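You operate a simulated robot arm through the tools that you are given. There is no shell and no other tool. Be economical: measure what you need, move in short steps, check, and stop when the job is done.

You are at the controls of a simulated robot arm. One attempt, no reset.

TASK
Dose 10 ml of blue dye into the beaker of red water.
Fine: on the round mat, one press; park the nozzle arm and put the beaker back. Set down upright: what you pick out. Where these are worked on the way, their far stop is far enough and under half their travel is too little: nozzle arm.

The check looks at the end state, three seconds after you hand in, the way a careful person would. Anything else that was tipped, shoved, dropped, spilled or broken makes it a failure.

THE ROBOT
A 6-joint arm with a two-finger parallel gripper, fixed in place. Base frame: the origin is at the foot of the arm, x ahead of it, y to its left, z up; the work surface is at about z = 850. Readings come in mm, degrees, newtons and seconds.
With the tool pointing down near the work surface it reaches from about 240 to 640 mm from the base axis. Its first joint turns from -66.0 to 66.0 degrees. Payload 2.7 kg.
The tool frame sits at the grasp point between the pads (the TCP): z along the fingers, y along the line on which they close. The tips reach 23 mm beyond it. The gripper opens to 94 mm. The fingers are 38 mm wide and 10 mm thick; the gripper's body (54 by 96 mm) begins 39 mm behind the TCP.
Orientation is that of the tool frame in the base frame, as a unit quaternion [w, x, y, z]. With the fingers straight down and closing along the base's y, the tool's x points along the base's -x, its y along +y and its z along -z.

THE INTERFACE
- The arm moves only by the tool nudge_tool. Its argument "steps" is a list of rows, each a list of 7 numbers: the turn, a rotation vector about the tool's x, y, z in degrees, then the shift along the tool's x, y, z in mm, then the gripper command, from -1 (fully open) to 1 (shut), values between in proportion. In form: [[wx, wy, wz, tx, ty, tz, grip], ...]. A call has 1 to 20 rows; each row shifts and turns the commanded pose from where the row before left it, along the tool's axes as they then stand. A row lasts 0.2 s, in which the tool goes at most 50 mm and 8.6 degrees; a call with a longer step from one row to the next is refused whole, and so is a gripper value outside its range. A pose out of reach is approached as far as the arm can. The call stops where the force on the tool passes 70 N (or 10 N more than at its start, if that is more) or the arm is blocked; 0.2 s more then pass. Each finger travels about 45 mm/s and halts on what it meets, pressing with about 43 N; the grip force reading is that of the motor and also rises with nothing between the fingers. The clock runs only during rows and for 0.2 s after the last one: add rows that do not move to give the fingers time. The reply holds the time, the measured pose of the TCP, the force on the tool along the base axes, the opening and the grip force, in the units named above and with some noise, with the torque about the TCP (base axes, N m) and any sound that the robot's microphone picked up, and new pictures: "views" is both (left out), scene, wrist or none.
- Cameras (640 x 400 px; columns grow to the right, rows downward): "scene" is fixed at [79.5, -432, 1407.1]; the picture's right is [0.76, -0.65, 0.00], its down [-0.35, -0.42, -0.84] and it looks along [0.54, 0.64, -0.55] (base axes); focal length 216 px, centre (320, 200). "wrist" rides on the gripper at [87, 16, -75] in the tool frame; the picture's right is [-0.18, 0.98, 0.00], its down [-0.58, -0.11, -0.81] and it looks along [-0.79, -0.15, 0.59] (tool axes); focal length 243 px, centre (320, 200). There is no depth. A picture from a camera that has moved, and an enlarged one, comes with that camera's place and axes in the base frame and with its lens.
- zoom(camera, box): a new picture of the part [left, top, right, bottom] of that camera's present view, enlarged. The clock stands still meanwhile.
- close_job(): hands the job in; it is judged then, once.

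Work in short steps. Places have to be worked out from the pictures, the camera data and where the tool is seen: move nearer, look again, correct. Check each grasp and each placing, and mend what went wrong. You have 120 turns and 200 pictures in all, those below and enlarged ones among them. Open the gripper and draw the arm clear of the work before you hand the job in, unless the task says otherwise; then end with one line.

The tools are called after "Emit:" by a JSON object that holds its "fn" and its "kwargs". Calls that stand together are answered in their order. nudge_tool: Moves the arm, as the interface text tells. Its arguments: {"type":"object","properties":{"steps":{"type":"array","items":{"type":"array","items":{"type":"number"}}},"views":{"type":"string","enum":["both","scene","wrist","none"]}},"required":["steps"]} The other tools are called the same way: zoom (camera, box) takes an enlarged picture of a part of a camera's view; close_job () hands the job in.

At the start:

```text
time_s: 0.0
ee_pos: [417.7, -65.8, 1241.1]
tcp_rot: [0.0, -0.001, 1.0, -0.001]
wrist_force: [-0.3, -0.7, -0.4]
wrist_torque: [-0.01, 0.02, -0.02]
opening: 94.0
grasp_force: 0.1
```

scene: 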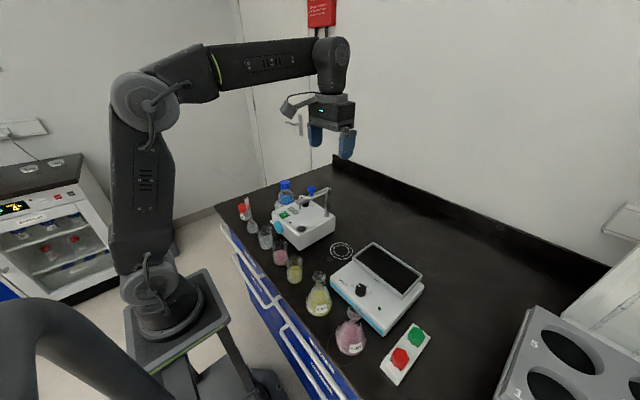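
wrist: 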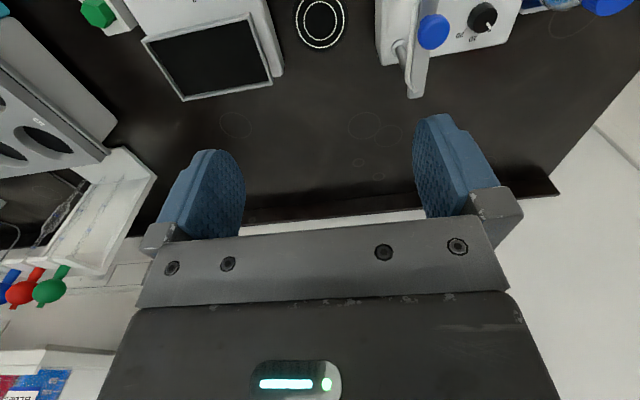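

I'll look closer at the bench first to identify the beaker, dispenser, mat and nozzle arm.

Emit:
{"fn": "zoom", "kwargs": {"camera": "scene", "box": [220, 160, 380, 280]}}

Emit:
{"fn": "zoom", "kwargs": {"camera": "scene", "box": [240, 220, 440, 390]}}

Emit:
{"fn": "zoom", "kwargs": {"camera": "wrist", "box": [280, 0, 640, 130]}}

```text
3.33 times, centred on (300, 220) of scene
camera zoom: at [79.5, -432.0, 1407.1], right [0.76, -0.65, 0.0], down [-0.35, -0.42, -0.84], along [0.54, 0.64, -0.55], focal length 720 px, centre (387, 133)
```

zoom: 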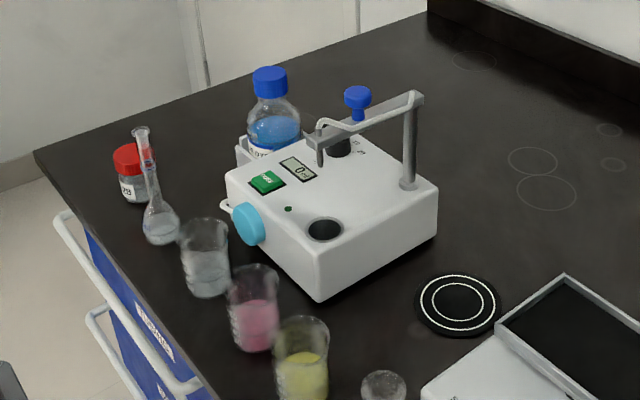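

```text
2.35 times, centred on (340, 305) of scene
camera zoom: at [79.5, -432.0, 1407.1], right [0.76, -0.65, 0.0], down [-0.35, -0.42, -0.84], along [0.54, 0.64, -0.55], focal length 508 px, centre (273, -47)
```

zoom: 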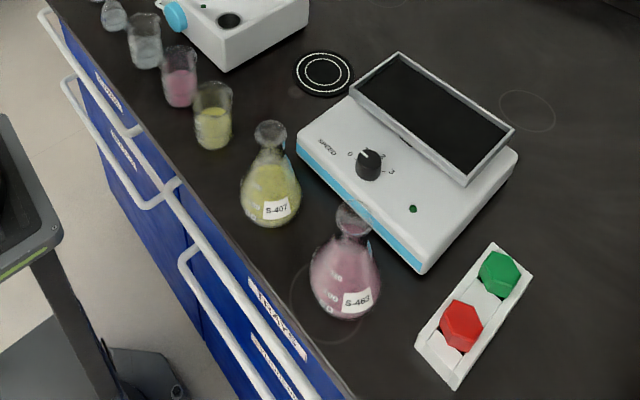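

```text
1.78 times, centred on (460, 65) of wrist
camera zoom: at [332.9, -48.3, 1315.0], right [0.18, 0.98, 0.0], down [0.58, -0.11, 0.81], along [0.79, -0.15, -0.59], focal length 431 px, centre (71, 440)
```

zoom: 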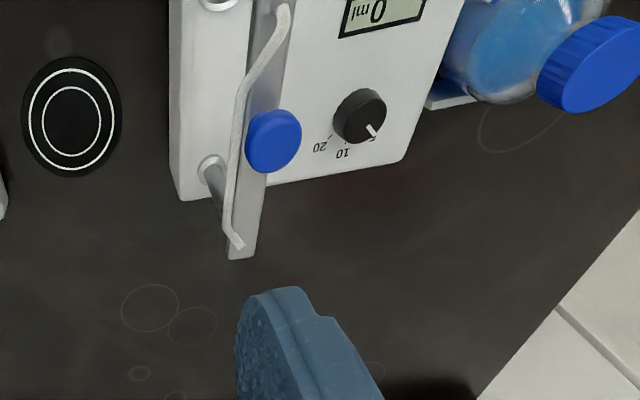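

The dispenser has a 5/10/20 volume knob (pointing at 5), a green button and a swing nozzle arm parked over a hole. I put the round mat at about (473,-75) and the red beaker at about (290,18). I'll move the wrist camera closer to read the knob and button.

Emit:
{"fn": "nudge_tool", "kwargs": {"steps": [[0, 0, 0, 9, 41, 25, -1], [0, 0, 0, 9, 41, 25, -1], [0, 0, 0, 9, 41, 25, -1], [0, 0, 0, 9, 41, 25, -1], [0, 0, 0, 0, 0, 0, -1]], "views": "wrist"}}

```text
time_s: 1.2
ee_pos: [381.5, 98.6, 1141.5]
tcp_rot: [0.001, 0.001, 1.0, 0.0]
wrist_force: [0.0, -0.5, -0.4]
wrist_torque: [0.04, 0.0, -0.01]
opening: 94.1
grasp_force: 0.0
camera wrist: at [295.5, 115.9, 1215.8], right [0.18, 0.98, 0.0], down [0.58, -0.11, 0.81], along [0.79, -0.15, -0.59], focal length 243 px, centre (320, 200)
```

wrist: 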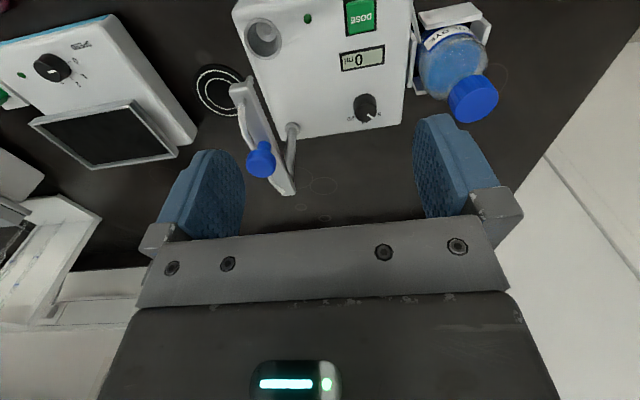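

Emit:
{"fn": "zoom", "kwargs": {"camera": "wrist", "box": [330, 70, 410, 130]}}

Emit:
{"fn": "zoom", "kwargs": {"camera": "wrist", "box": [180, 0, 420, 200]}}

```text
6.67 times, centred on (370, 100) of wrist
camera zoom: at [295.5, 115.9, 1215.8], right [0.18, 0.98, 0.0], down [0.58, -0.11, 0.81], along [0.79, -0.15, -0.59], focal length 1618 px, centre (-13, 867)
```

zoom: 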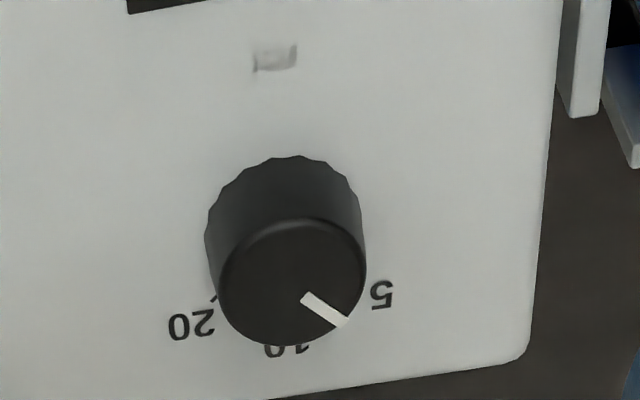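

```text
2.00 times, centred on (300, 100) of wrist
camera zoom: at [295.5, 115.9, 1215.8], right [0.18, 0.98, 0.0], down [0.58, -0.11, 0.81], along [0.79, -0.15, -0.59], focal length 485 px, centre (360, 400)
```

zoom: 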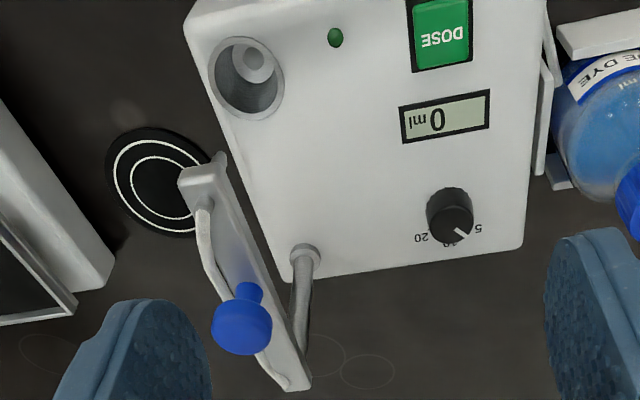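

The button reads DOSE. The knob is at about (494,140) with top z≈932, and its pointer is at 5. The 10 mark is 45° clockwise from there, seen from above. I'll go above the knob, pre-yawed by +30° to stay clear of the bottle and nozzle arm during the turn.

Emit:
{"fn": "nudge_tool", "kwargs": {"steps": [[0, 0, 0, -37.5, 13.8, 0, -0.2], [0, 0, 0, -37.5, 13.8, 0, -0.2], [0, 0, 0, -37.5, 13.8, 0, -0.2], [0, 0, -7.5, 0, 0, 30, -0.2], [0, 0, -7.5, 0, 0, 30, -0.2], [0, 0, -7.5, 0, 0, 30, -0.2], [0, 0, -7.5, 0, 0, 30, -0.2], [0, 0, 0, 0, 0, 0, -0.2]]}}

```text
time_s: 3.0
ee_pos: [493.3, 138.9, 1021.1]
tcp_rot: [0.0, -0.261, 0.965, -0.001]
wrist_force: [1.0, 0.4, -0.3]
wrist_torque: [-0.03, 0.01, -0.04]
opening: 56.4
grasp_force: 0.2
camera wrist: at [411.2, 110.3, 1096.0], right [-0.33, 0.94, 0.0], down [0.56, 0.2, 0.81], along [0.76, 0.27, -0.59], focal length 243 px, centre (320, 200)
```

scene: 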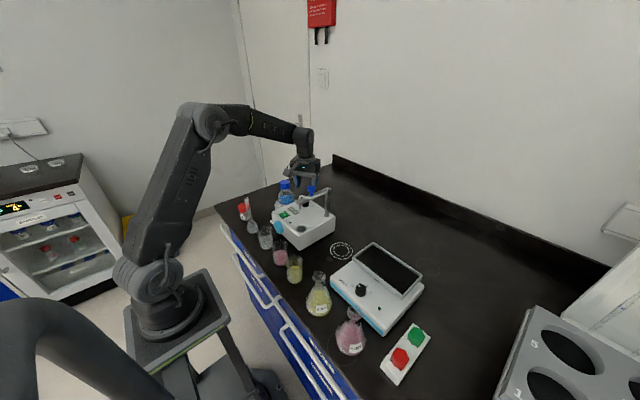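
wrist: 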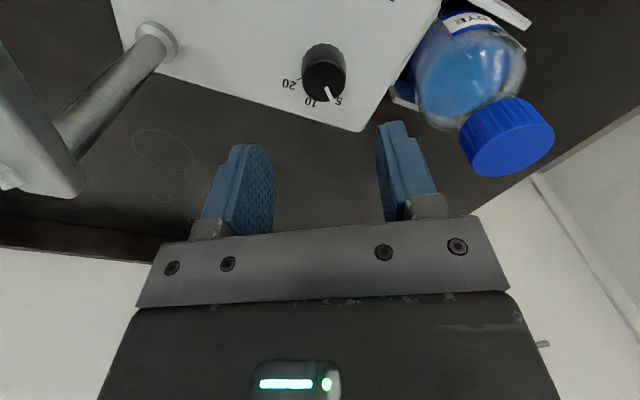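

Emit:
{"fn": "zoom", "kwargs": {"camera": "wrist", "box": [260, 20, 400, 130]}}

Emit:
{"fn": "zoom", "kwargs": {"camera": "scene", "box": [250, 140, 360, 260]}}

```text
3.64 times, centred on (330, 75) of wrist
camera zoom: at [411.2, 110.3, 1096.0], right [-0.33, 0.94, 0.0], down [0.56, 0.2, 0.81], along [0.76, 0.27, -0.59], focal length 882 px, centre (284, 654)
```

zoom: 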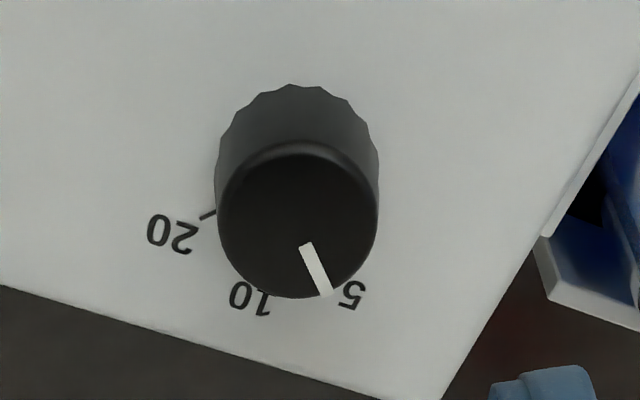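

```text
3.33 times, centred on (305, 200) of scene
camera zoom: at [79.5, -432.0, 1407.1], right [0.76, -0.65, 0.0], down [-0.35, -0.42, -0.84], along [0.54, 0.64, -0.55], focal length 720 px, centre (370, 200)
```

zoom: 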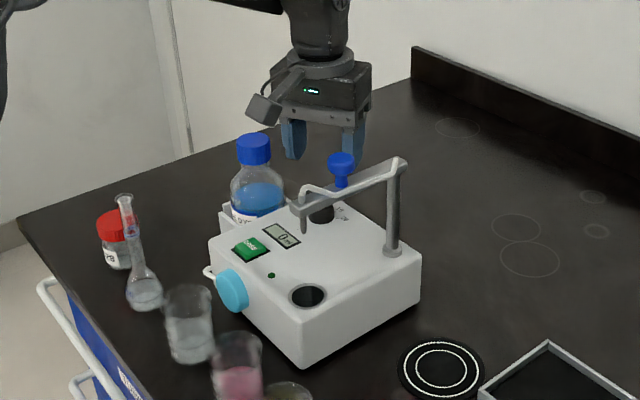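

The knob centre refines to about (491.5,141.5). I'll shift slightly, descend to z≈941, and close on it.

Emit:
{"fn": "nudge_tool", "kwargs": {"steps": [[0, 0, 0, 0, 3, 30, -0.2], [0, 0, 0, 0, 0, 30, -0.2], [0, 0, 0, 0, 0, 10, -0.2], [0, 0, 0, 0, 0, 10, -0.2], [0, 0, 0, 0, 0, 0, 1], [0, 0, 0, 0, 0, 0, 1], [0, 0, 0, 0, 0, 0, 1]]}}

```text
time_s: 4.6
ee_pos: [496.0, 144.0, 948.3]
tcp_rot: [0.01, -0.259, 0.966, 0.001]
wrist_force: [-11.4, 13.2, 49.8]
wrist_torque: [0.74, 1.29, -0.15]
opening: 29.5
grasp_force: 45.8
camera wrist: at [412.2, 115.6, 1021.3], right [-0.33, 0.94, 0.0], down [0.54, 0.19, 0.82], along [0.77, 0.27, -0.58], focal length 243 px, centre (320, 200)
```

scene: 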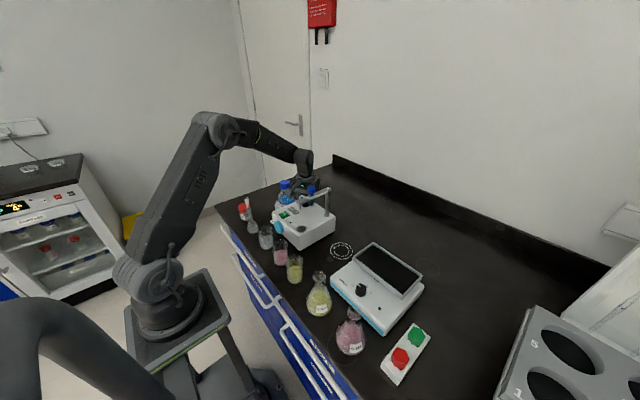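
wrist: 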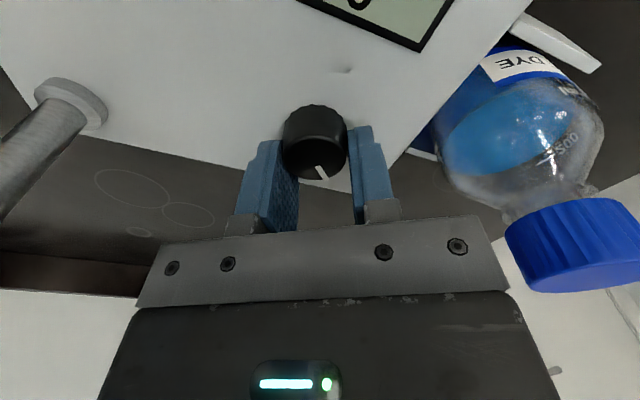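

The fingertips met the housing: its top is at z≈925, higher than I had estimated, so the knob is really at about (483.5,138). I'll release, lift a little and re-centre.

Emit:
{"fn": "nudge_tool", "kwargs": {"steps": [[0, 0, 0, 0, 0, -8, 1], [0, 0, 0, 0, 0, 0, -0.2], [0, 0, 0, 0, 0, 0, -0.2], [0, 0, 0, 5, 0, -3, -0.2], [0, 0, 0, 5, 0, 0, -0.2], [0, 0, 0, 0, 0, 0, -0.2]], "views": "wrist"}}

```text
time_s: 6.0
ee_pos: [484.0, 137.6, 951.4]
tcp_rot: [-0.001, -0.26, 0.966, -0.001]
wrist_force: [0.2, -0.1, -0.3]
wrist_torque: [-0.01, -0.02, 0.0]
opening: 56.4
grasp_force: 0.1
camera wrist: at [402.5, 109.7, 1025.9], right [-0.33, 0.94, 0.0], down [0.56, 0.2, 0.81], along [0.76, 0.27, -0.59], focal length 243 px, centre (320, 200)
```

wrist: 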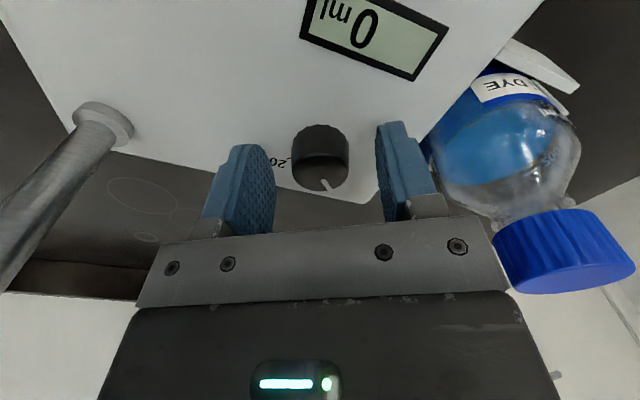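

The TCP is now centred on the knob and clear of the housing. I'll close and turn 45° clockwise (tool +z).

Emit:
{"fn": "nudge_tool", "kwargs": {"steps": [[0, 0, 0, 0, 0, 0, 1], [0, 0, 0, 0, 0, 0, 1], [0, 0, 0, 0, 0, 0, 1], [0, 0, 7.5, 0, 0, 0, 1], [0, 0, 7.5, 0, 0, 0, 1], [0, 0, 7.5, 0, 0, 0, 1], [0, 0, 7.5, 0, 0, 0, 1], [0, 0, 7.5, 0, 0, 0, 1], [0, 0, 7.5, 0, 0, 0, 1], [0, 0, 0, 0, 0, 0, 1]], "views": "wrist"}}

Emit:
{"fn": "zoom", "kwargs": {"camera": "wrist", "box": [240, 80, 400, 220]}}

```text
time_s: 8.2
ee_pos: [483.5, 137.4, 950.9]
tcp_rot: [0.002, 0.13, 0.991, 0.0]
wrist_force: [-2.0, 14.7, 7.8]
wrist_torque: [0.54, 0.61, 0.04]
opening: 28.9
grasp_force: 45.2
camera wrist: at [406.0, 177.2, 1026.0], right [0.43, 0.9, 0.0], down [0.53, -0.26, 0.81], along [0.73, -0.35, -0.59], focal length 243 px, centre (320, 200)
```

wrist: 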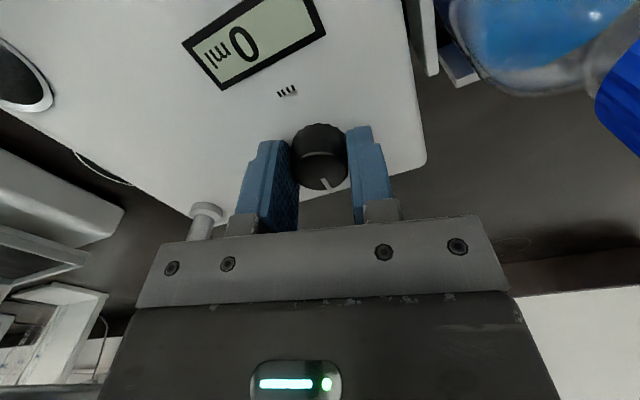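

```text
2.86 times, centred on (320, 150) of wrist
camera zoom: at [406.0, 177.2, 1026.0], right [0.43, 0.9, 0.0], down [0.53, -0.26, 0.81], along [0.73, -0.35, -0.59], focal length 693 px, centre (320, 343)
```

zoom: 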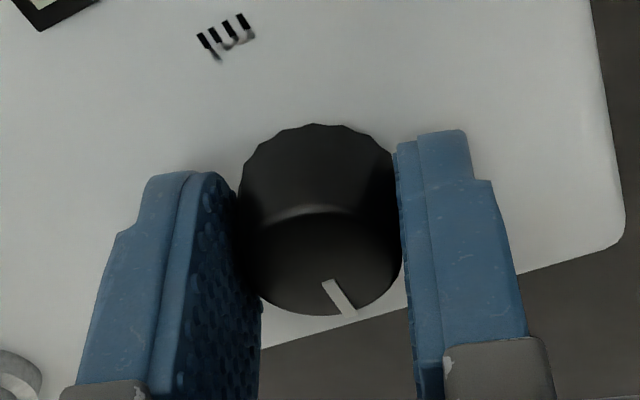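

The pointer turned with the gripper. I'll release, lift, and look at it from above.

Emit:
{"fn": "nudge_tool", "kwargs": {"steps": [[0, 0, 0, 0, 0, 0, -0.2], [0, 0, 0, 0, 0, 0, -0.2], [0, 0, 0, 0, 0, -40, -0.2], [0, 0, -7.5, 0, 0, -40, -0.2], [0, 0, -7.5, 0, 0, -40, -0.2], [0, 0, 0, 25, 0, 0, -0.2], [0, 0, 0, 0, 0, 0, -0.2]], "views": "wrist"}}

Emit:
{"fn": "zoom", "kwargs": {"camera": "wrist", "box": [260, 20, 420, 140]}}

```text
time_s: 9.8
ee_pos: [461.1, 136.6, 1069.4]
tcp_rot: [0.001, -0.001, 1.0, 0.0]
wrist_force: [0.1, 0.5, 0.8]
wrist_torque: [-0.03, 0.03, 0.0]
opening: 56.3
grasp_force: 0.1
camera wrist: at [374.4, 153.5, 1144.9], right [0.18, 0.98, 0.0], down [0.58, -0.11, 0.81], along [0.79, -0.15, -0.59], focal length 243 px, centre (320, 200)
```

wrist: 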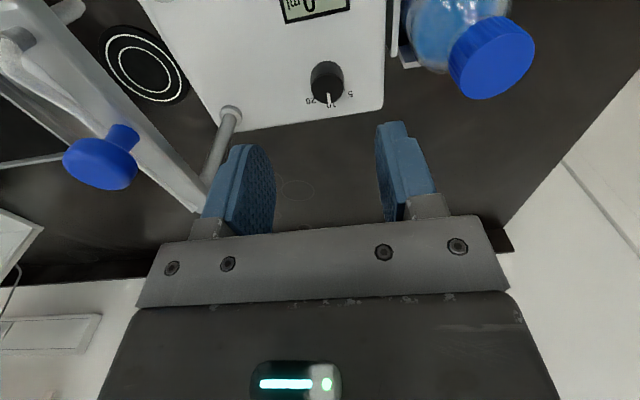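

```text
3.33 times, centred on (340, 80) of wrist
camera zoom: at [374.4, 153.5, 1144.9], right [0.18, 0.98, 0.0], down [0.58, -0.11, 0.81], along [0.79, -0.15, -0.59], focal length 809 px, centre (253, 600)
```

zoom: 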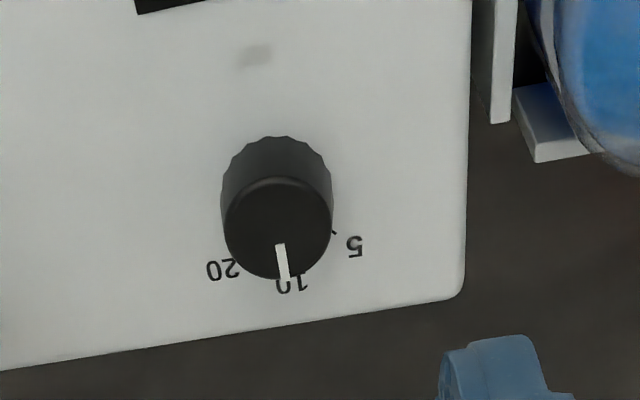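

The pointer sits squarely on 10. Next I'll rise and move above the red beaker for a closer look.

Emit:
{"fn": "nudge_tool", "kwargs": {"steps": [[0, 0, 0, 0, 0, -47, -0.2], [0, 0, 0, 0, 0, -47, -0.2], [0, 0, 0, 34, -23.7, 0, -0.5], [0, 0, 0, 34, -23.7, 0, -0.5], [0, 0, 0, 34, -23.7, 0, -0.5], [0, 0, 0, 34, -23.7, 0, -0.5], [0, 0, 0, 34, -23.7, 0, -0.5], [0, 0, 0, 0, 0, 0, -0.5]]}}

Emit:
{"fn": "zoom", "kwargs": {"camera": "wrist", "box": [200, 0, 440, 150]}}

Emit:
{"fn": "zoom", "kwargs": {"camera": "scene", "box": [225, 160, 365, 290]}}

```text
time_s: 11.6
ee_pos: [286.0, 18.7, 1164.6]
tcp_rot: [0.0, -0.001, 1.0, 0.0]
wrist_force: [0.1, -0.3, 0.9]
wrist_torque: [-0.04, 0.0, 0.0]
opening: 70.4
grasp_force: 0.1
camera wrist: at [200.3, 34.9, 1239.0], right [0.18, 0.98, 0.0], down [0.58, -0.11, 0.81], along [0.79, -0.15, -0.59], focal length 243 px, centre (320, 200)
```

scene: 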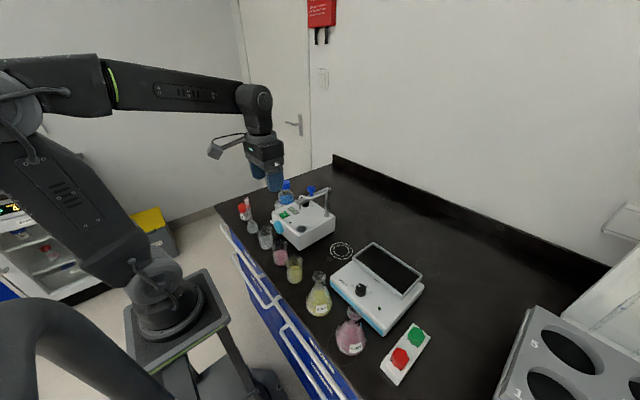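
wrist: 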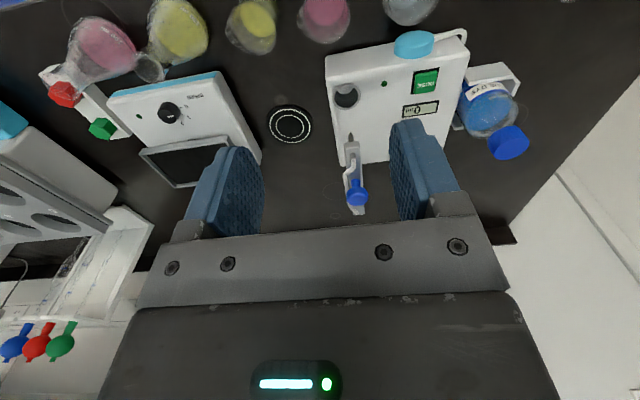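

```text
2.67 times, centred on (320, 75) of wrist
camera zoom: at [200.3, 34.9, 1239.0], right [0.18, 0.98, 0.0], down [0.58, -0.11, 0.81], along [0.79, -0.15, -0.59], focal length 647 px, centre (320, 533)
```

zoom: 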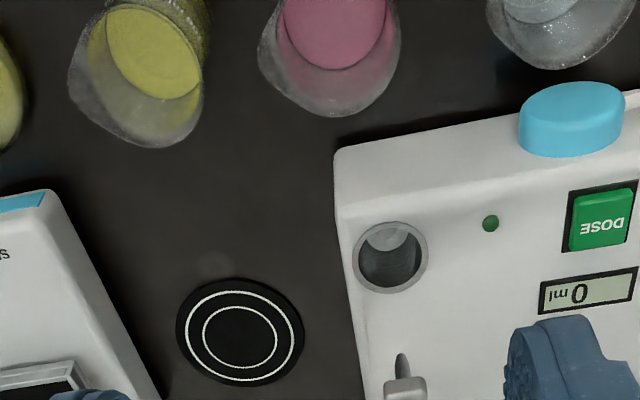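

```text
3.08 times, centred on (295, 225) of scene
camera zoom: at [79.4, -432.0, 1407.1], right [0.76, -0.65, 0.0], down [-0.35, -0.42, -0.84], along [0.54, 0.64, -0.55], focal length 664 px, centre (397, 123)
```

zoom: 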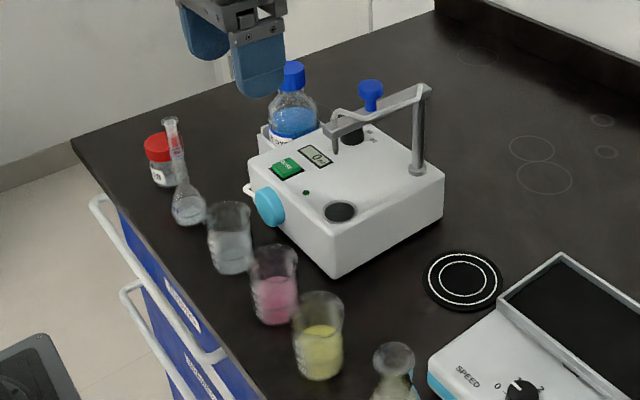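

Emit:
{"fn": "zoom", "kwargs": {"camera": "scene", "box": [260, 230, 310, 290]}}

Emit:
{"fn": "zoom", "kwargs": {"camera": "wrist", "box": [280, 0, 370, 60]}}

```text
6.67 times, centred on (285, 260) of scene
camera zoom: at [79.4, -432.0, 1407.1], right [0.76, -0.65, 0.0], down [-0.35, -0.42, -0.84], along [0.54, 0.64, -0.55], focal length 1439 px, centre (553, -200)
```

zoom: 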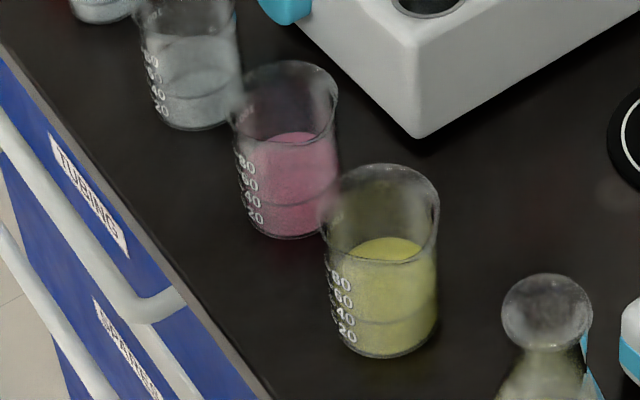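

```text
6.67 times, centred on (325, 30) of wrist
camera zoom: at [200.3, 34.9, 1239.0], right [0.18, 0.98, 0.0], down [0.58, -0.11, 0.81], along [0.79, -0.15, -0.59], focal length 1618 px, centre (287, 1333)
```

zoom: 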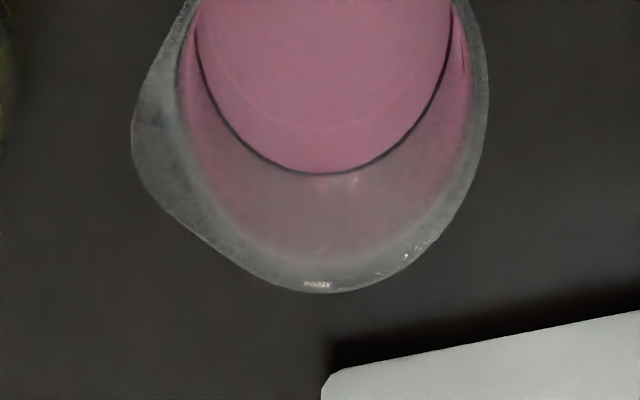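

The red beaker is at about (290,19) with its rim at z≈935. I'll descend to just above it and check from close by.

Emit:
{"fn": "nudge_tool", "kwargs": {"steps": [[0, 0, 0, -4, 0, 41, -0.5], [0, 0, 0, 0, 0, 41, -0.5], [0, 0, 0, 0, 0, 41, -0.5], [0, 0, 0, 0, 0, 41, -0.5], [0, 0, 0, 0, 0, 0, -0.5]]}}

Emit:
{"fn": "zoom", "kwargs": {"camera": "scene", "box": [230, 180, 350, 290]}}

```text
time_s: 12.8
ee_pos: [294.4, 19.9, 999.1]
tcp_rot: [-0.001, -0.001, 1.0, -0.002]
wrist_force: [-0.2, -0.5, 0.4]
wrist_torque: [0.01, -0.01, 0.02]
opening: 70.6
grasp_force: 0.1
camera wrist: at [208.5, 37.3, 1073.9], right [0.18, 0.98, 0.0], down [0.58, -0.11, 0.81], along [0.79, -0.15, -0.59], focal length 243 px, centre (320, 200)
```

scene: 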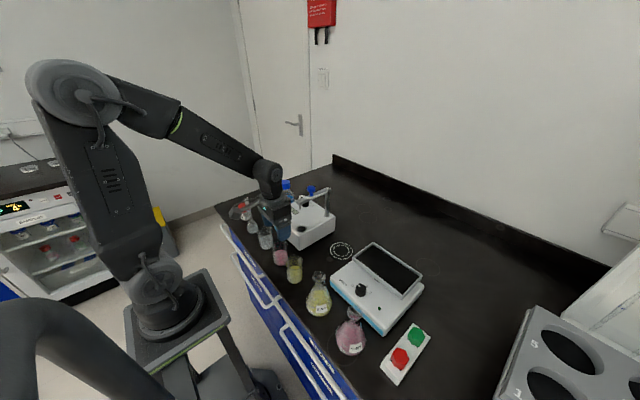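
wrist: 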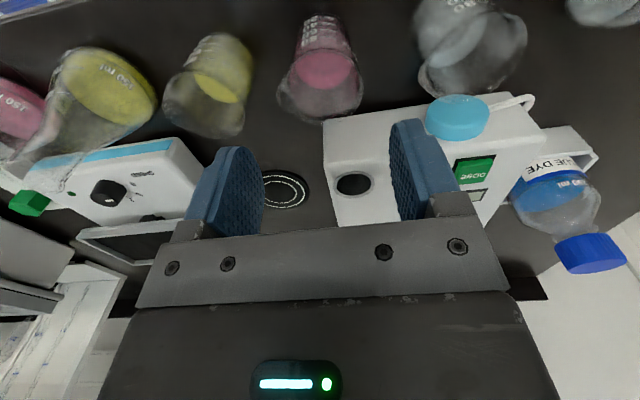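

```text
3.64 times, centred on (290, 235) of scene
camera zoom: at [79.5, -432.0, 1407.1], right [0.76, -0.65, 0.0], down [-0.35, -0.42, -0.84], along [0.54, 0.64, -0.55], focal length 785 px, centre (429, 73)
```

zoom: 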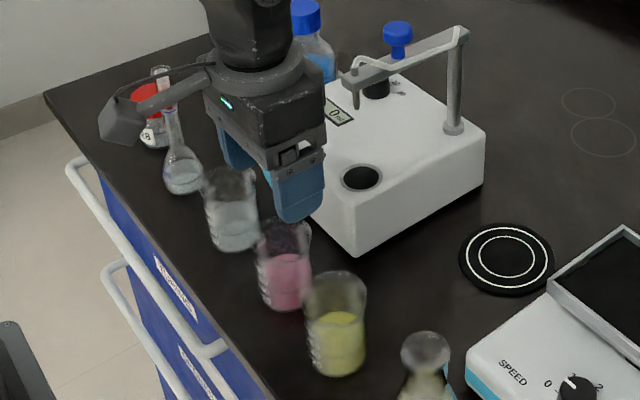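

Emit:
{"fn": "zoom", "kwargs": {"camera": "wrist", "box": [250, 0, 410, 130]}}

```text
3.08 times, centred on (330, 65) of wrist
camera zoom: at [208.5, 37.3, 1073.9], right [0.18, 0.98, 0.0], down [0.58, -0.11, 0.81], along [0.79, -0.15, -0.59], focal length 746 px, centre (289, 615)
```

zoom: 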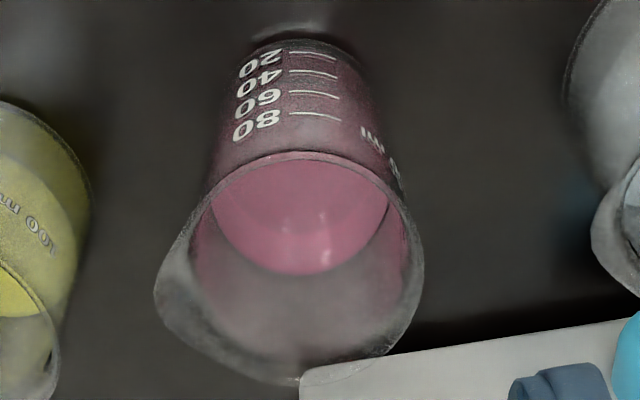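

The beaker refines to about (291,25). I'll shift a little, descend to z≈900, and close on it.

Emit:
{"fn": "nudge_tool", "kwargs": {"steps": [[0, 0, 0, 3, 5, 30, -0.5], [0, 0, 0, 0, 0, 30, -0.5], [0, 0, 0, 0, 0, 20, -0.5], [0, 0, 0, 0, 0, 19, -0.5], [0, 0, 0, 0, 0, 0, -0.5]]}}

Emit:
{"fn": "zoom", "kwargs": {"camera": "wrist", "box": [180, 80, 460, 260]}}

Emit:
{"fn": "zoom", "kwargs": {"camera": "scene", "box": [230, 180, 350, 290]}}

```text
time_s: 14.0
ee_pos: [291.5, 24.5, 900.5]
tcp_rot: [0.001, -0.001, 1.0, 0.0]
wrist_force: [-0.3, 0.0, 0.1]
wrist_torque: [0.02, 0.01, -0.02]
opening: 70.5
grasp_force: 0.0
camera wrist: at [205.1, 41.6, 976.1], right [0.18, 0.98, 0.0], down [0.58, -0.11, 0.81], along [0.79, -0.15, -0.59], focal length 243 px, centre (320, 200)
```

scene: 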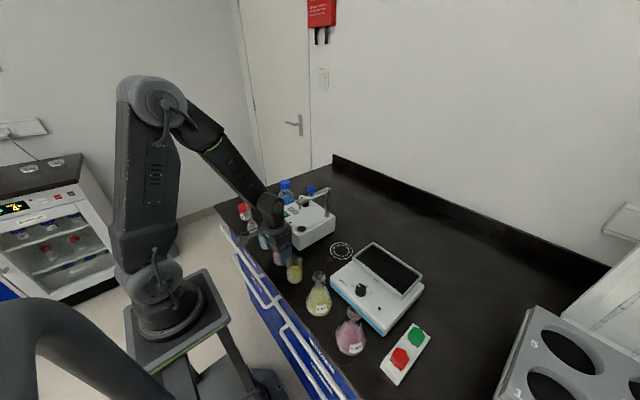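
wrist: 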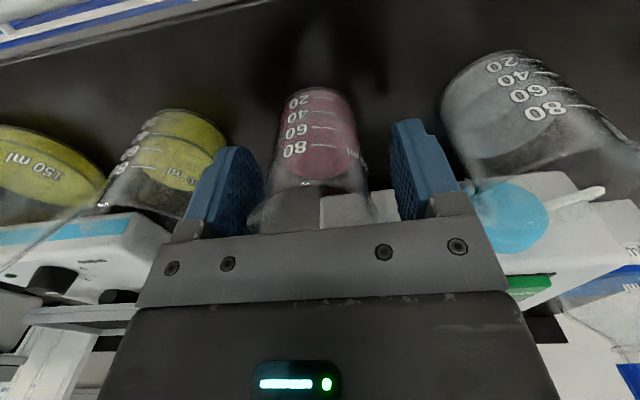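

```text
2.22 times, centred on (320, 170) of wrist
camera zoom: at [205.1, 41.6, 976.1], right [0.18, 0.98, 0.0], down [0.58, -0.11, 0.81], along [0.79, -0.15, -0.59], focal length 539 px, centre (320, 267)
```

zoom: 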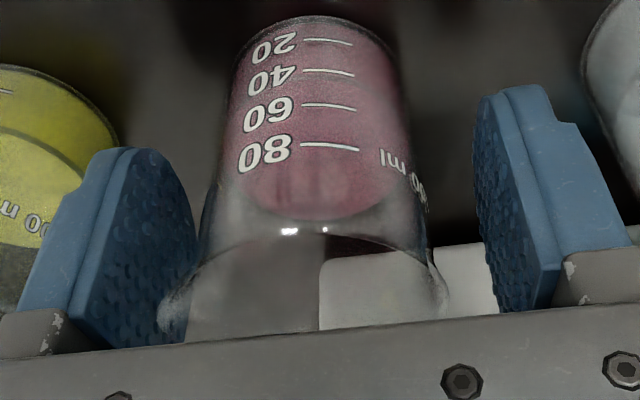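

```text
3.64 times, centred on (290, 235) of scene
camera zoom: at [79.5, -432.0, 1407.1], right [0.76, -0.65, 0.0], down [-0.35, -0.42, -0.84], along [0.54, 0.64, -0.55], focal length 785 px, centre (429, 73)
```

zoom: 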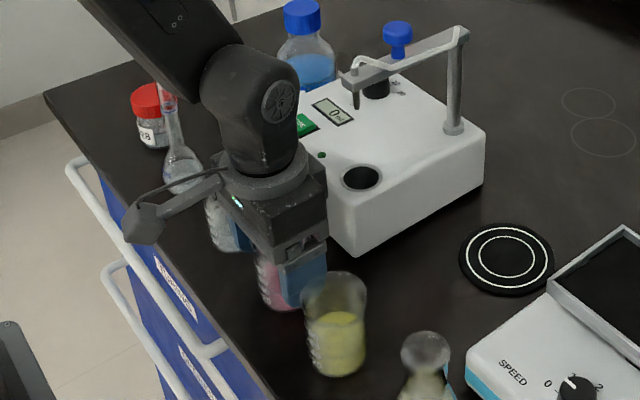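

The beaker sits between the pads, about 2 mm toward +y. I'll nudge across and close.

Emit:
{"fn": "nudge_tool", "kwargs": {"steps": [[0, 0, 0, 0, 2, 0, -0.5], [0, 0, 0, 0, 0, 0, 0.3], [0, 0, 0, 0, 0, 0, 0.3], [0, 0, 0, 0, 0, 0, 0.3]], "views": "wrist"}}

```text
time_s: 15.0
ee_pos: [291.9, 23.6, 902.5]
tcp_rot: [0.0, -0.002, 1.0, 0.0]
wrist_force: [0.2, 0.0, 0.0]
wrist_torque: [0.0, -0.02, -0.02]
opening: 48.8
grasp_force: 43.3
camera wrist: at [205.7, 42.7, 976.8], right [0.18, 0.98, 0.0], down [0.58, -0.11, 0.81], along [0.79, -0.15, -0.59], focal length 243 px, centre (320, 200)
```

wrist: 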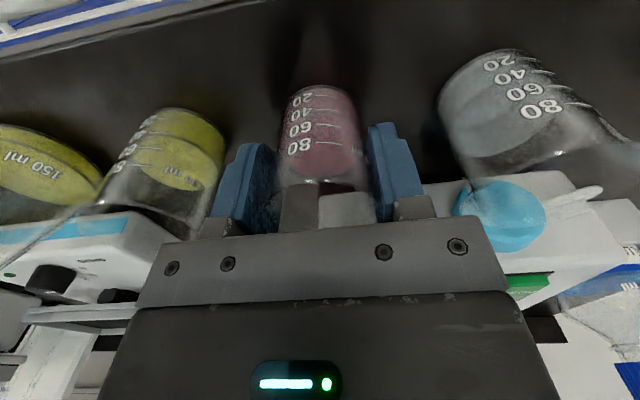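

The grasp is firm at a 48.8 mm opening. I'll lift straight up gently.

Emit:
{"fn": "nudge_tool", "kwargs": {"steps": [[0, 0, 0, 0, 0, -5, 0.3], [0, 0, 0, 0, 0, -10, 0.3], [0, 0, 0, 0, 0, -15, 0.3], [0, 0, 0, 0, 0, -20, 0.3], [0, 0, 0, 0, 0, -20, 0.3], [0, 0, 0, 0, 0, -15, 0.3], [0, 0, 0, 0, 0, -10, 0.3], [0, 0, 0, 0, 0, -5, 0.3], [0, 0, 0, 0, 0, 0, 0.3]]}}

```text
time_s: 17.0
ee_pos: [291.0, 25.8, 1004.1]
tcp_rot: [0.001, -0.001, 1.0, 0.0]
wrist_force: [0.8, 0.6, -0.9]
wrist_torque: [-0.01, -0.03, 0.02]
opening: 47.9
grasp_force: 43.6
camera wrist: at [205.5, 43.3, 1078.1], right [0.18, 0.98, 0.0], down [0.58, -0.11, 0.81], along [0.79, -0.15, -0.59], focal length 243 px, centre (320, 200)
```

scene: 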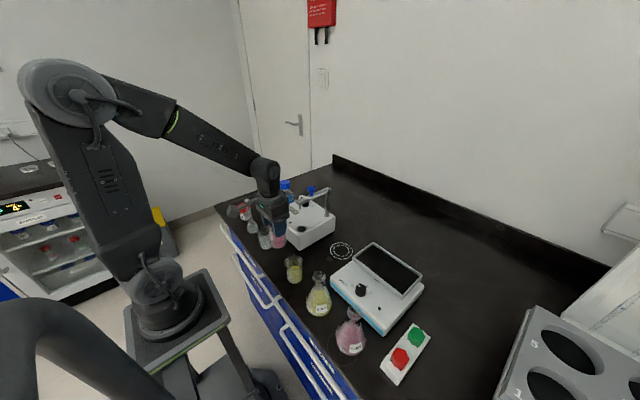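
wrist: 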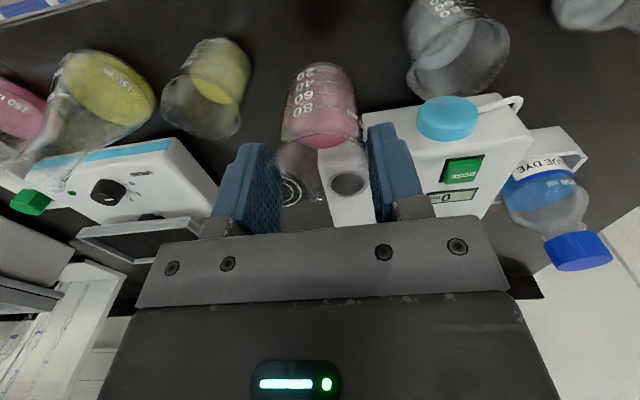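

The beaker lifted cleanly. I'll carry it at low speed around the dispenser's corner to above the mat at (472,-75).

Emit:
{"fn": "nudge_tool", "kwargs": {"steps": [[0, 0, 0, 0, -5, -5, 0.3], [0, 0, 0, -2, -12, -5, 0.3], [0, 0, 0, -6, -20, -5, 0.3], [0, 0, 0, -8, -20, 0, 0.3], [0, 0, 0, -10, -18, 0, 0.3], [0, 0, 0, -14, -14, 0, 0.3], [0, 0, 0, -18, -8, 0, 0.3], [0, 0, 0, -20, -4, 0, 0.3], [0, 0, 0, -20, 0, 0, 0.3], [0, 0, 0, -20, 0, 0, 0.3], [0, 0, 0, -20, 0, 0, 0.3], [0, 0, 0, -18, 0, 0, 0.3], [0, 0, 0, -14, 0, 0, 0.3], [0, 0, 0, -8, 0, 0, 0.3], [0, 0, 0, -3, 0, 0, 0.3], [0, 0, 0, 0, 0, 0, 0.3]]}}

Emit:
{"fn": "zoom", "kwargs": {"camera": "scene", "box": [270, 160, 410, 290]}}

```text
time_s: 20.4
ee_pos: [473.0, -74.2, 1015.7]
tcp_rot: [0.001, -0.002, 1.0, -0.001]
wrist_force: [1.0, -0.5, -0.7]
wrist_torque: [-0.03, 0.01, 0.03]
opening: 48.3
grasp_force: 43.0
camera wrist: at [387.1, -57.8, 1090.9], right [0.18, 0.98, 0.0], down [0.58, -0.11, 0.81], along [0.79, -0.15, -0.59], focal length 243 px, centre (320, 200)
```

scene: 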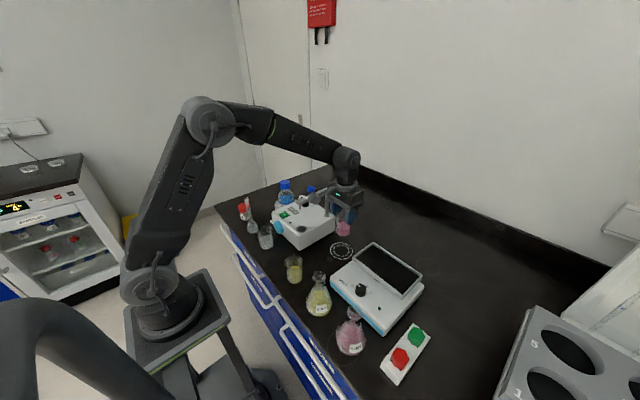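
wrist: 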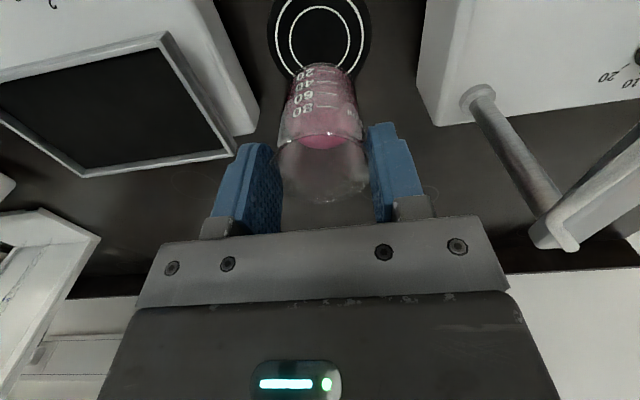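

```text
3.08 times, centred on (340, 225) of scene
camera zoom: at [79.5, -432.0, 1407.1], right [0.76, -0.65, 0.0], down [-0.35, -0.42, -0.84], along [0.54, 0.64, -0.55], focal length 664 px, centre (258, 123)
```

zoom: 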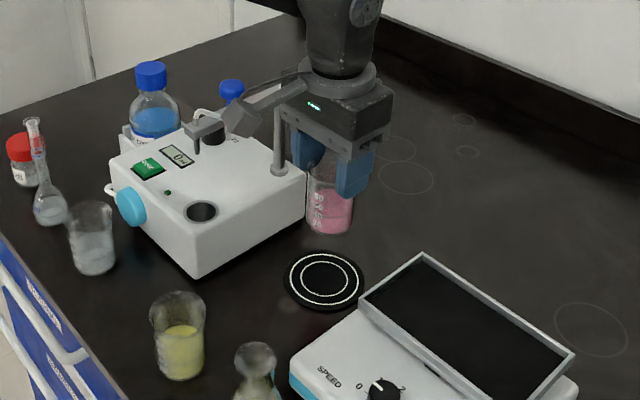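

The mat is directly below. I'll lower in decreasing steps.

Emit:
{"fn": "nudge_tool", "kwargs": {"steps": [[0, 0, 0, 0, 0, 10, 0.3], [0, 0, 0, 0, 0, 20, 0.3], [0, 0, 0, 0, 0, 20, 0.3], [0, 0, 0, 0, 0, 20, 0.3], [0, 0, 0, 0, 0, 15, 0.3], [0, 0, 0, 0, 0, 10, 0.3], [0, 0, 0, 0, 0, 6, 0.3], [0, 0, 0, 0, 0, 4, 0.3], [0, 0, 0, 0, 0, 0, 0.3]]}}

Emit:
{"fn": "zoom", "kwargs": {"camera": "scene", "box": [290, 170, 390, 270]}}

```text
time_s: 22.0
ee_pos: [473.8, -74.9, 928.2]
tcp_rot: [0.008, -0.002, 1.0, -0.002]
wrist_force: [-9.0, 1.3, 13.0]
wrist_torque: [0.22, 0.4, 0.08]
opening: 48.0
grasp_force: 43.1
stopped in row 7: the force on the tool passed its limit at 76 N (the readings are from after the stop); the commanded pose is now the measured one
camera wrist: at [387.7, -57.4, 1001.7], right [0.18, 0.98, 0.0], down [0.57, -0.1, 0.82], along [0.8, -0.15, -0.58], focal length 243 px, centre (320, 200)
```

scene: 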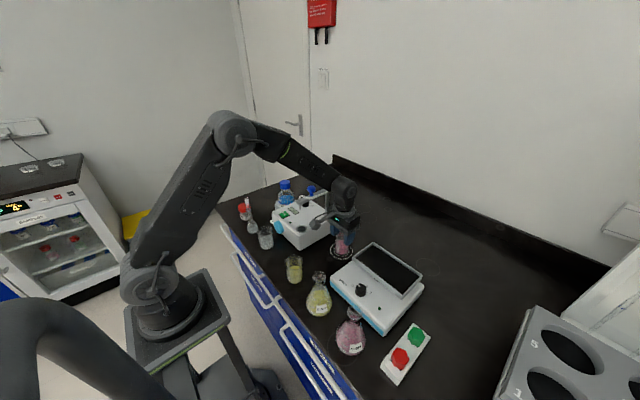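
wrist: 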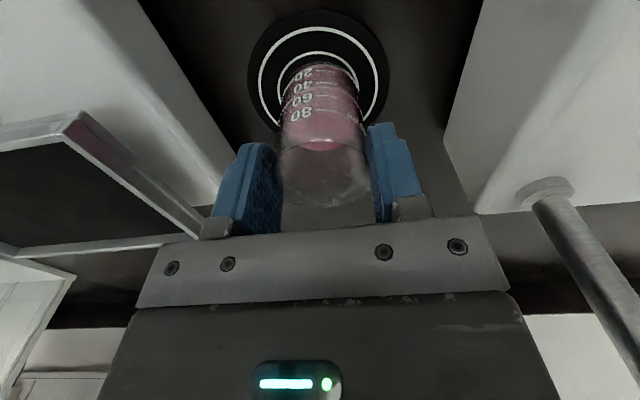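

```text
4.00 times, centred on (340, 220) of scene
camera zoom: at [79.1, -432.0, 1407.2], right [0.76, -0.65, 0.0], down [-0.35, -0.42, -0.84], along [0.54, 0.64, -0.55], focal length 863 px, centre (240, 120)
```

zoom: 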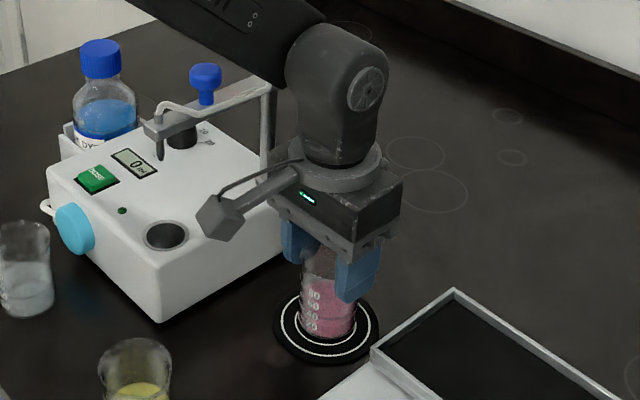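

The beaker slipped about 25 mm lower in the fingers during the lift, so it already stands on the mat at TCP z≈928. I'll ease up a touch and release.

Emit:
{"fn": "nudge_tool", "kwargs": {"steps": [[0, 0, 0, 0, 0, -1, 0.3], [0, 0, 0, 0, 0, 0, -0.2], [0, 0, 0, 0, 0, 0, -0.5], [0, 0, 0, 0, 0, 0, -0.5]]}}

Emit:
{"fn": "zoom", "kwargs": {"camera": "wrist", "box": [220, 0, 420, 220]}}

Emit:
{"fn": "zoom", "kwargs": {"camera": "scene", "box": [300, 190, 380, 270]}}

```text
time_s: 23.0
ee_pos: [475.1, -75.3, 927.7]
tcp_rot: [0.008, -0.001, 1.0, -0.002]
wrist_force: [-0.8, 0.4, 0.2]
wrist_torque: [0.02, 0.02, -0.02]
opening: 70.5
grasp_force: 0.0
camera wrist: at [388.2, -57.5, 1001.5], right [0.18, 0.98, 0.0], down [0.57, -0.1, 0.82], along [0.8, -0.15, -0.58], focal length 243 px, centre (320, 200)
```

scene: 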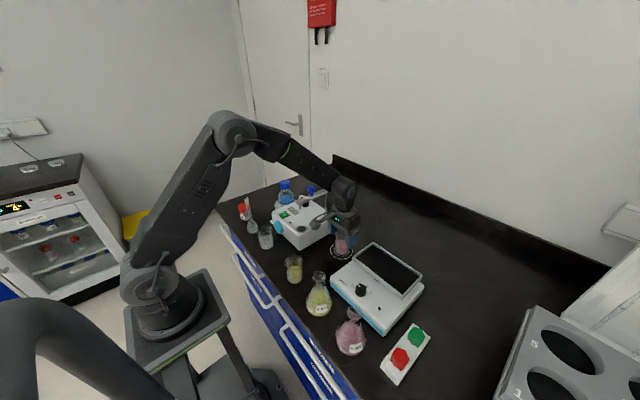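
wrist: 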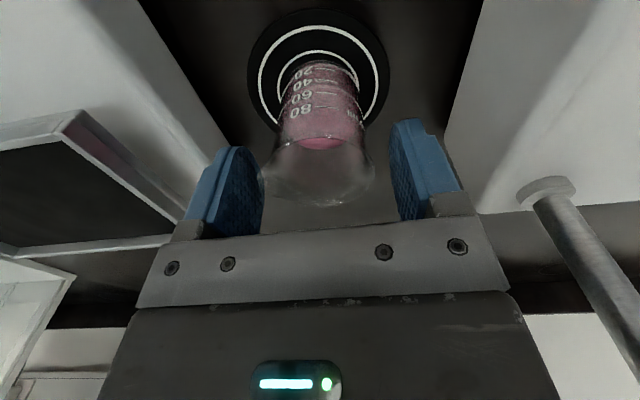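

```text
1.82 times, centred on (320, 110) of wrist
camera zoom: at [388.2, -57.5, 1001.5], right [0.18, 0.98, 0.0], down [0.57, -0.1, 0.82], along [0.8, -0.15, -0.58], focal length 441 px, centre (320, 364)
```

zoom: 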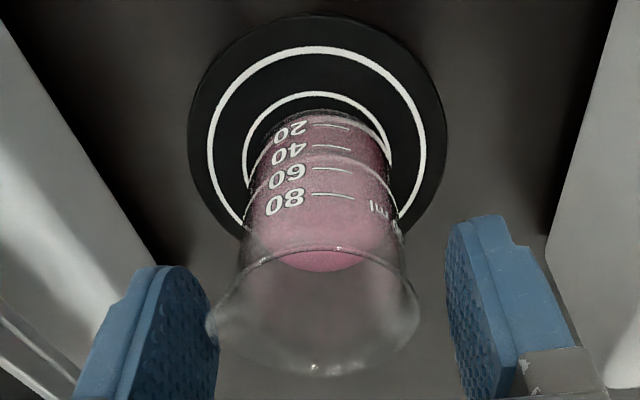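

```text
5.00 times, centred on (340, 230) of scene
camera zoom: at [79.5, -432.0, 1407.1], right [0.76, -0.65, 0.0], down [-0.35, -0.42, -0.84], along [0.54, 0.64, -0.55], focal length 1079 px, centre (220, 50)
```

zoom: 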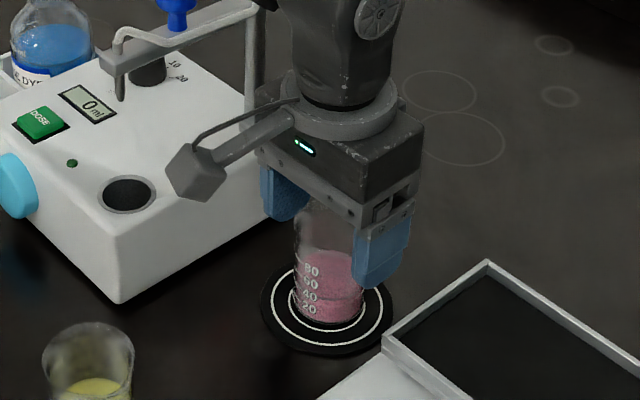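

The beaker stands on the mat's inner ring. I'll open fully for spout clearance and rise straight up.

Emit:
{"fn": "nudge_tool", "kwargs": {"steps": [[0, 0, 0, 0, 0, 0, -1], [0, 0, 0, 0, 0, 0, -1], [0, 0, 0, 0, 0, -10, -1], [0, 0, 0, 0, 0, -20, -1], [0, 0, 0, 0, 0, -40, -1], [0, 0, 0, 0, 0, -50, -1], [0, 0, 0, 0, 0, -50, -1], [0, 0, 0, 0, 0, -40, -1], [0, 0, 0, 0, 0, 0, -1]]}}

Emit:
{"fn": "zoom", "kwargs": {"camera": "scene", "box": [270, 160, 390, 270]}}

Emit:
{"fn": "zoom", "kwargs": {"camera": "wrist", "box": [240, 0, 480, 160]}}

```text
time_s: 25.0
ee_pos: [473.0, -72.2, 1138.4]
tcp_rot: [0.008, -0.002, 1.0, -0.002]
wrist_force: [-0.4, -1.0, -0.1]
wrist_torque: [0.02, -0.04, -0.02]
opening: 93.9
grasp_force: 0.1
camera wrist: at [386.1, -54.7, 1211.3], right [0.18, 0.98, 0.0], down [0.57, -0.1, 0.82], along [0.8, -0.15, -0.58], focal length 243 px, centre (320, 200)
```

scene: 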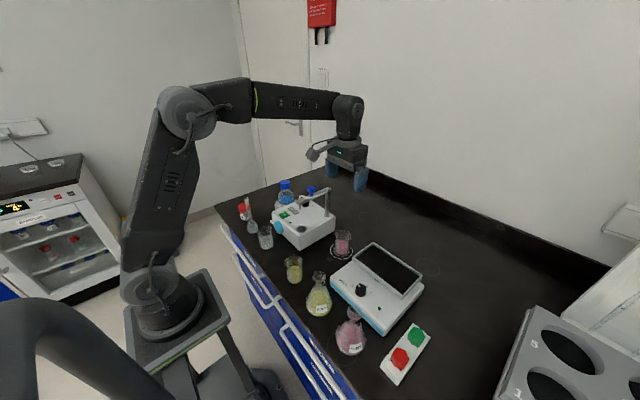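
wrist: 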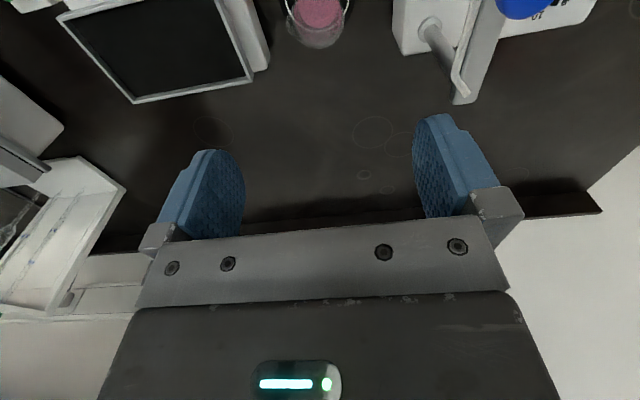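

```text
3.64 times, centred on (330, 215) of scene
camera zoom: at [79.5, -432.0, 1407.1], right [0.76, -0.65, 0.0], down [-0.35, -0.42, -0.84], along [0.54, 0.64, -0.55], focal length 785 px, centre (284, 146)
```

zoom: 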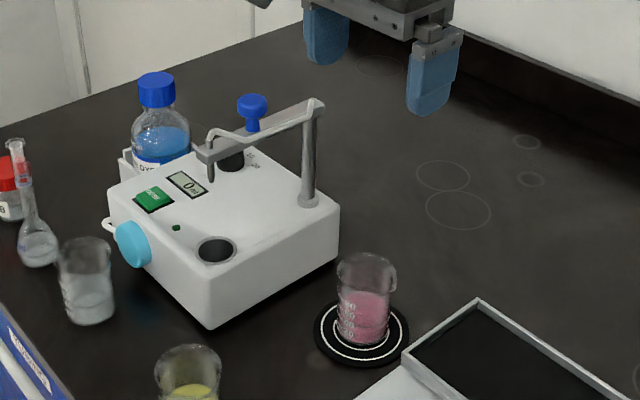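

```text
2.50 times, centred on (360, 80) of wrist
camera zoom: at [386.1, -54.7, 1211.3], right [0.18, 0.98, 0.0], down [0.57, -0.1, 0.82], along [0.8, -0.15, -0.58], focal length 606 px, centre (220, 500)
```

zoom: 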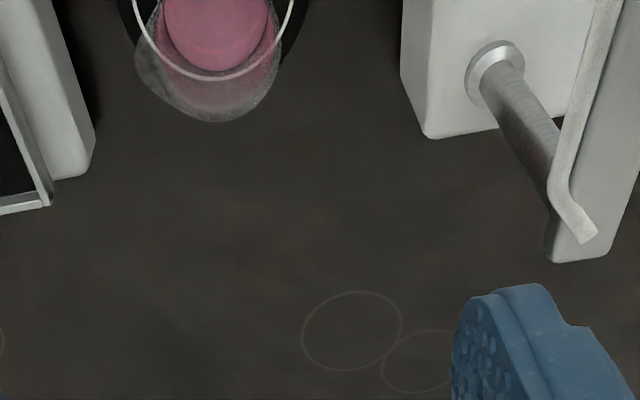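

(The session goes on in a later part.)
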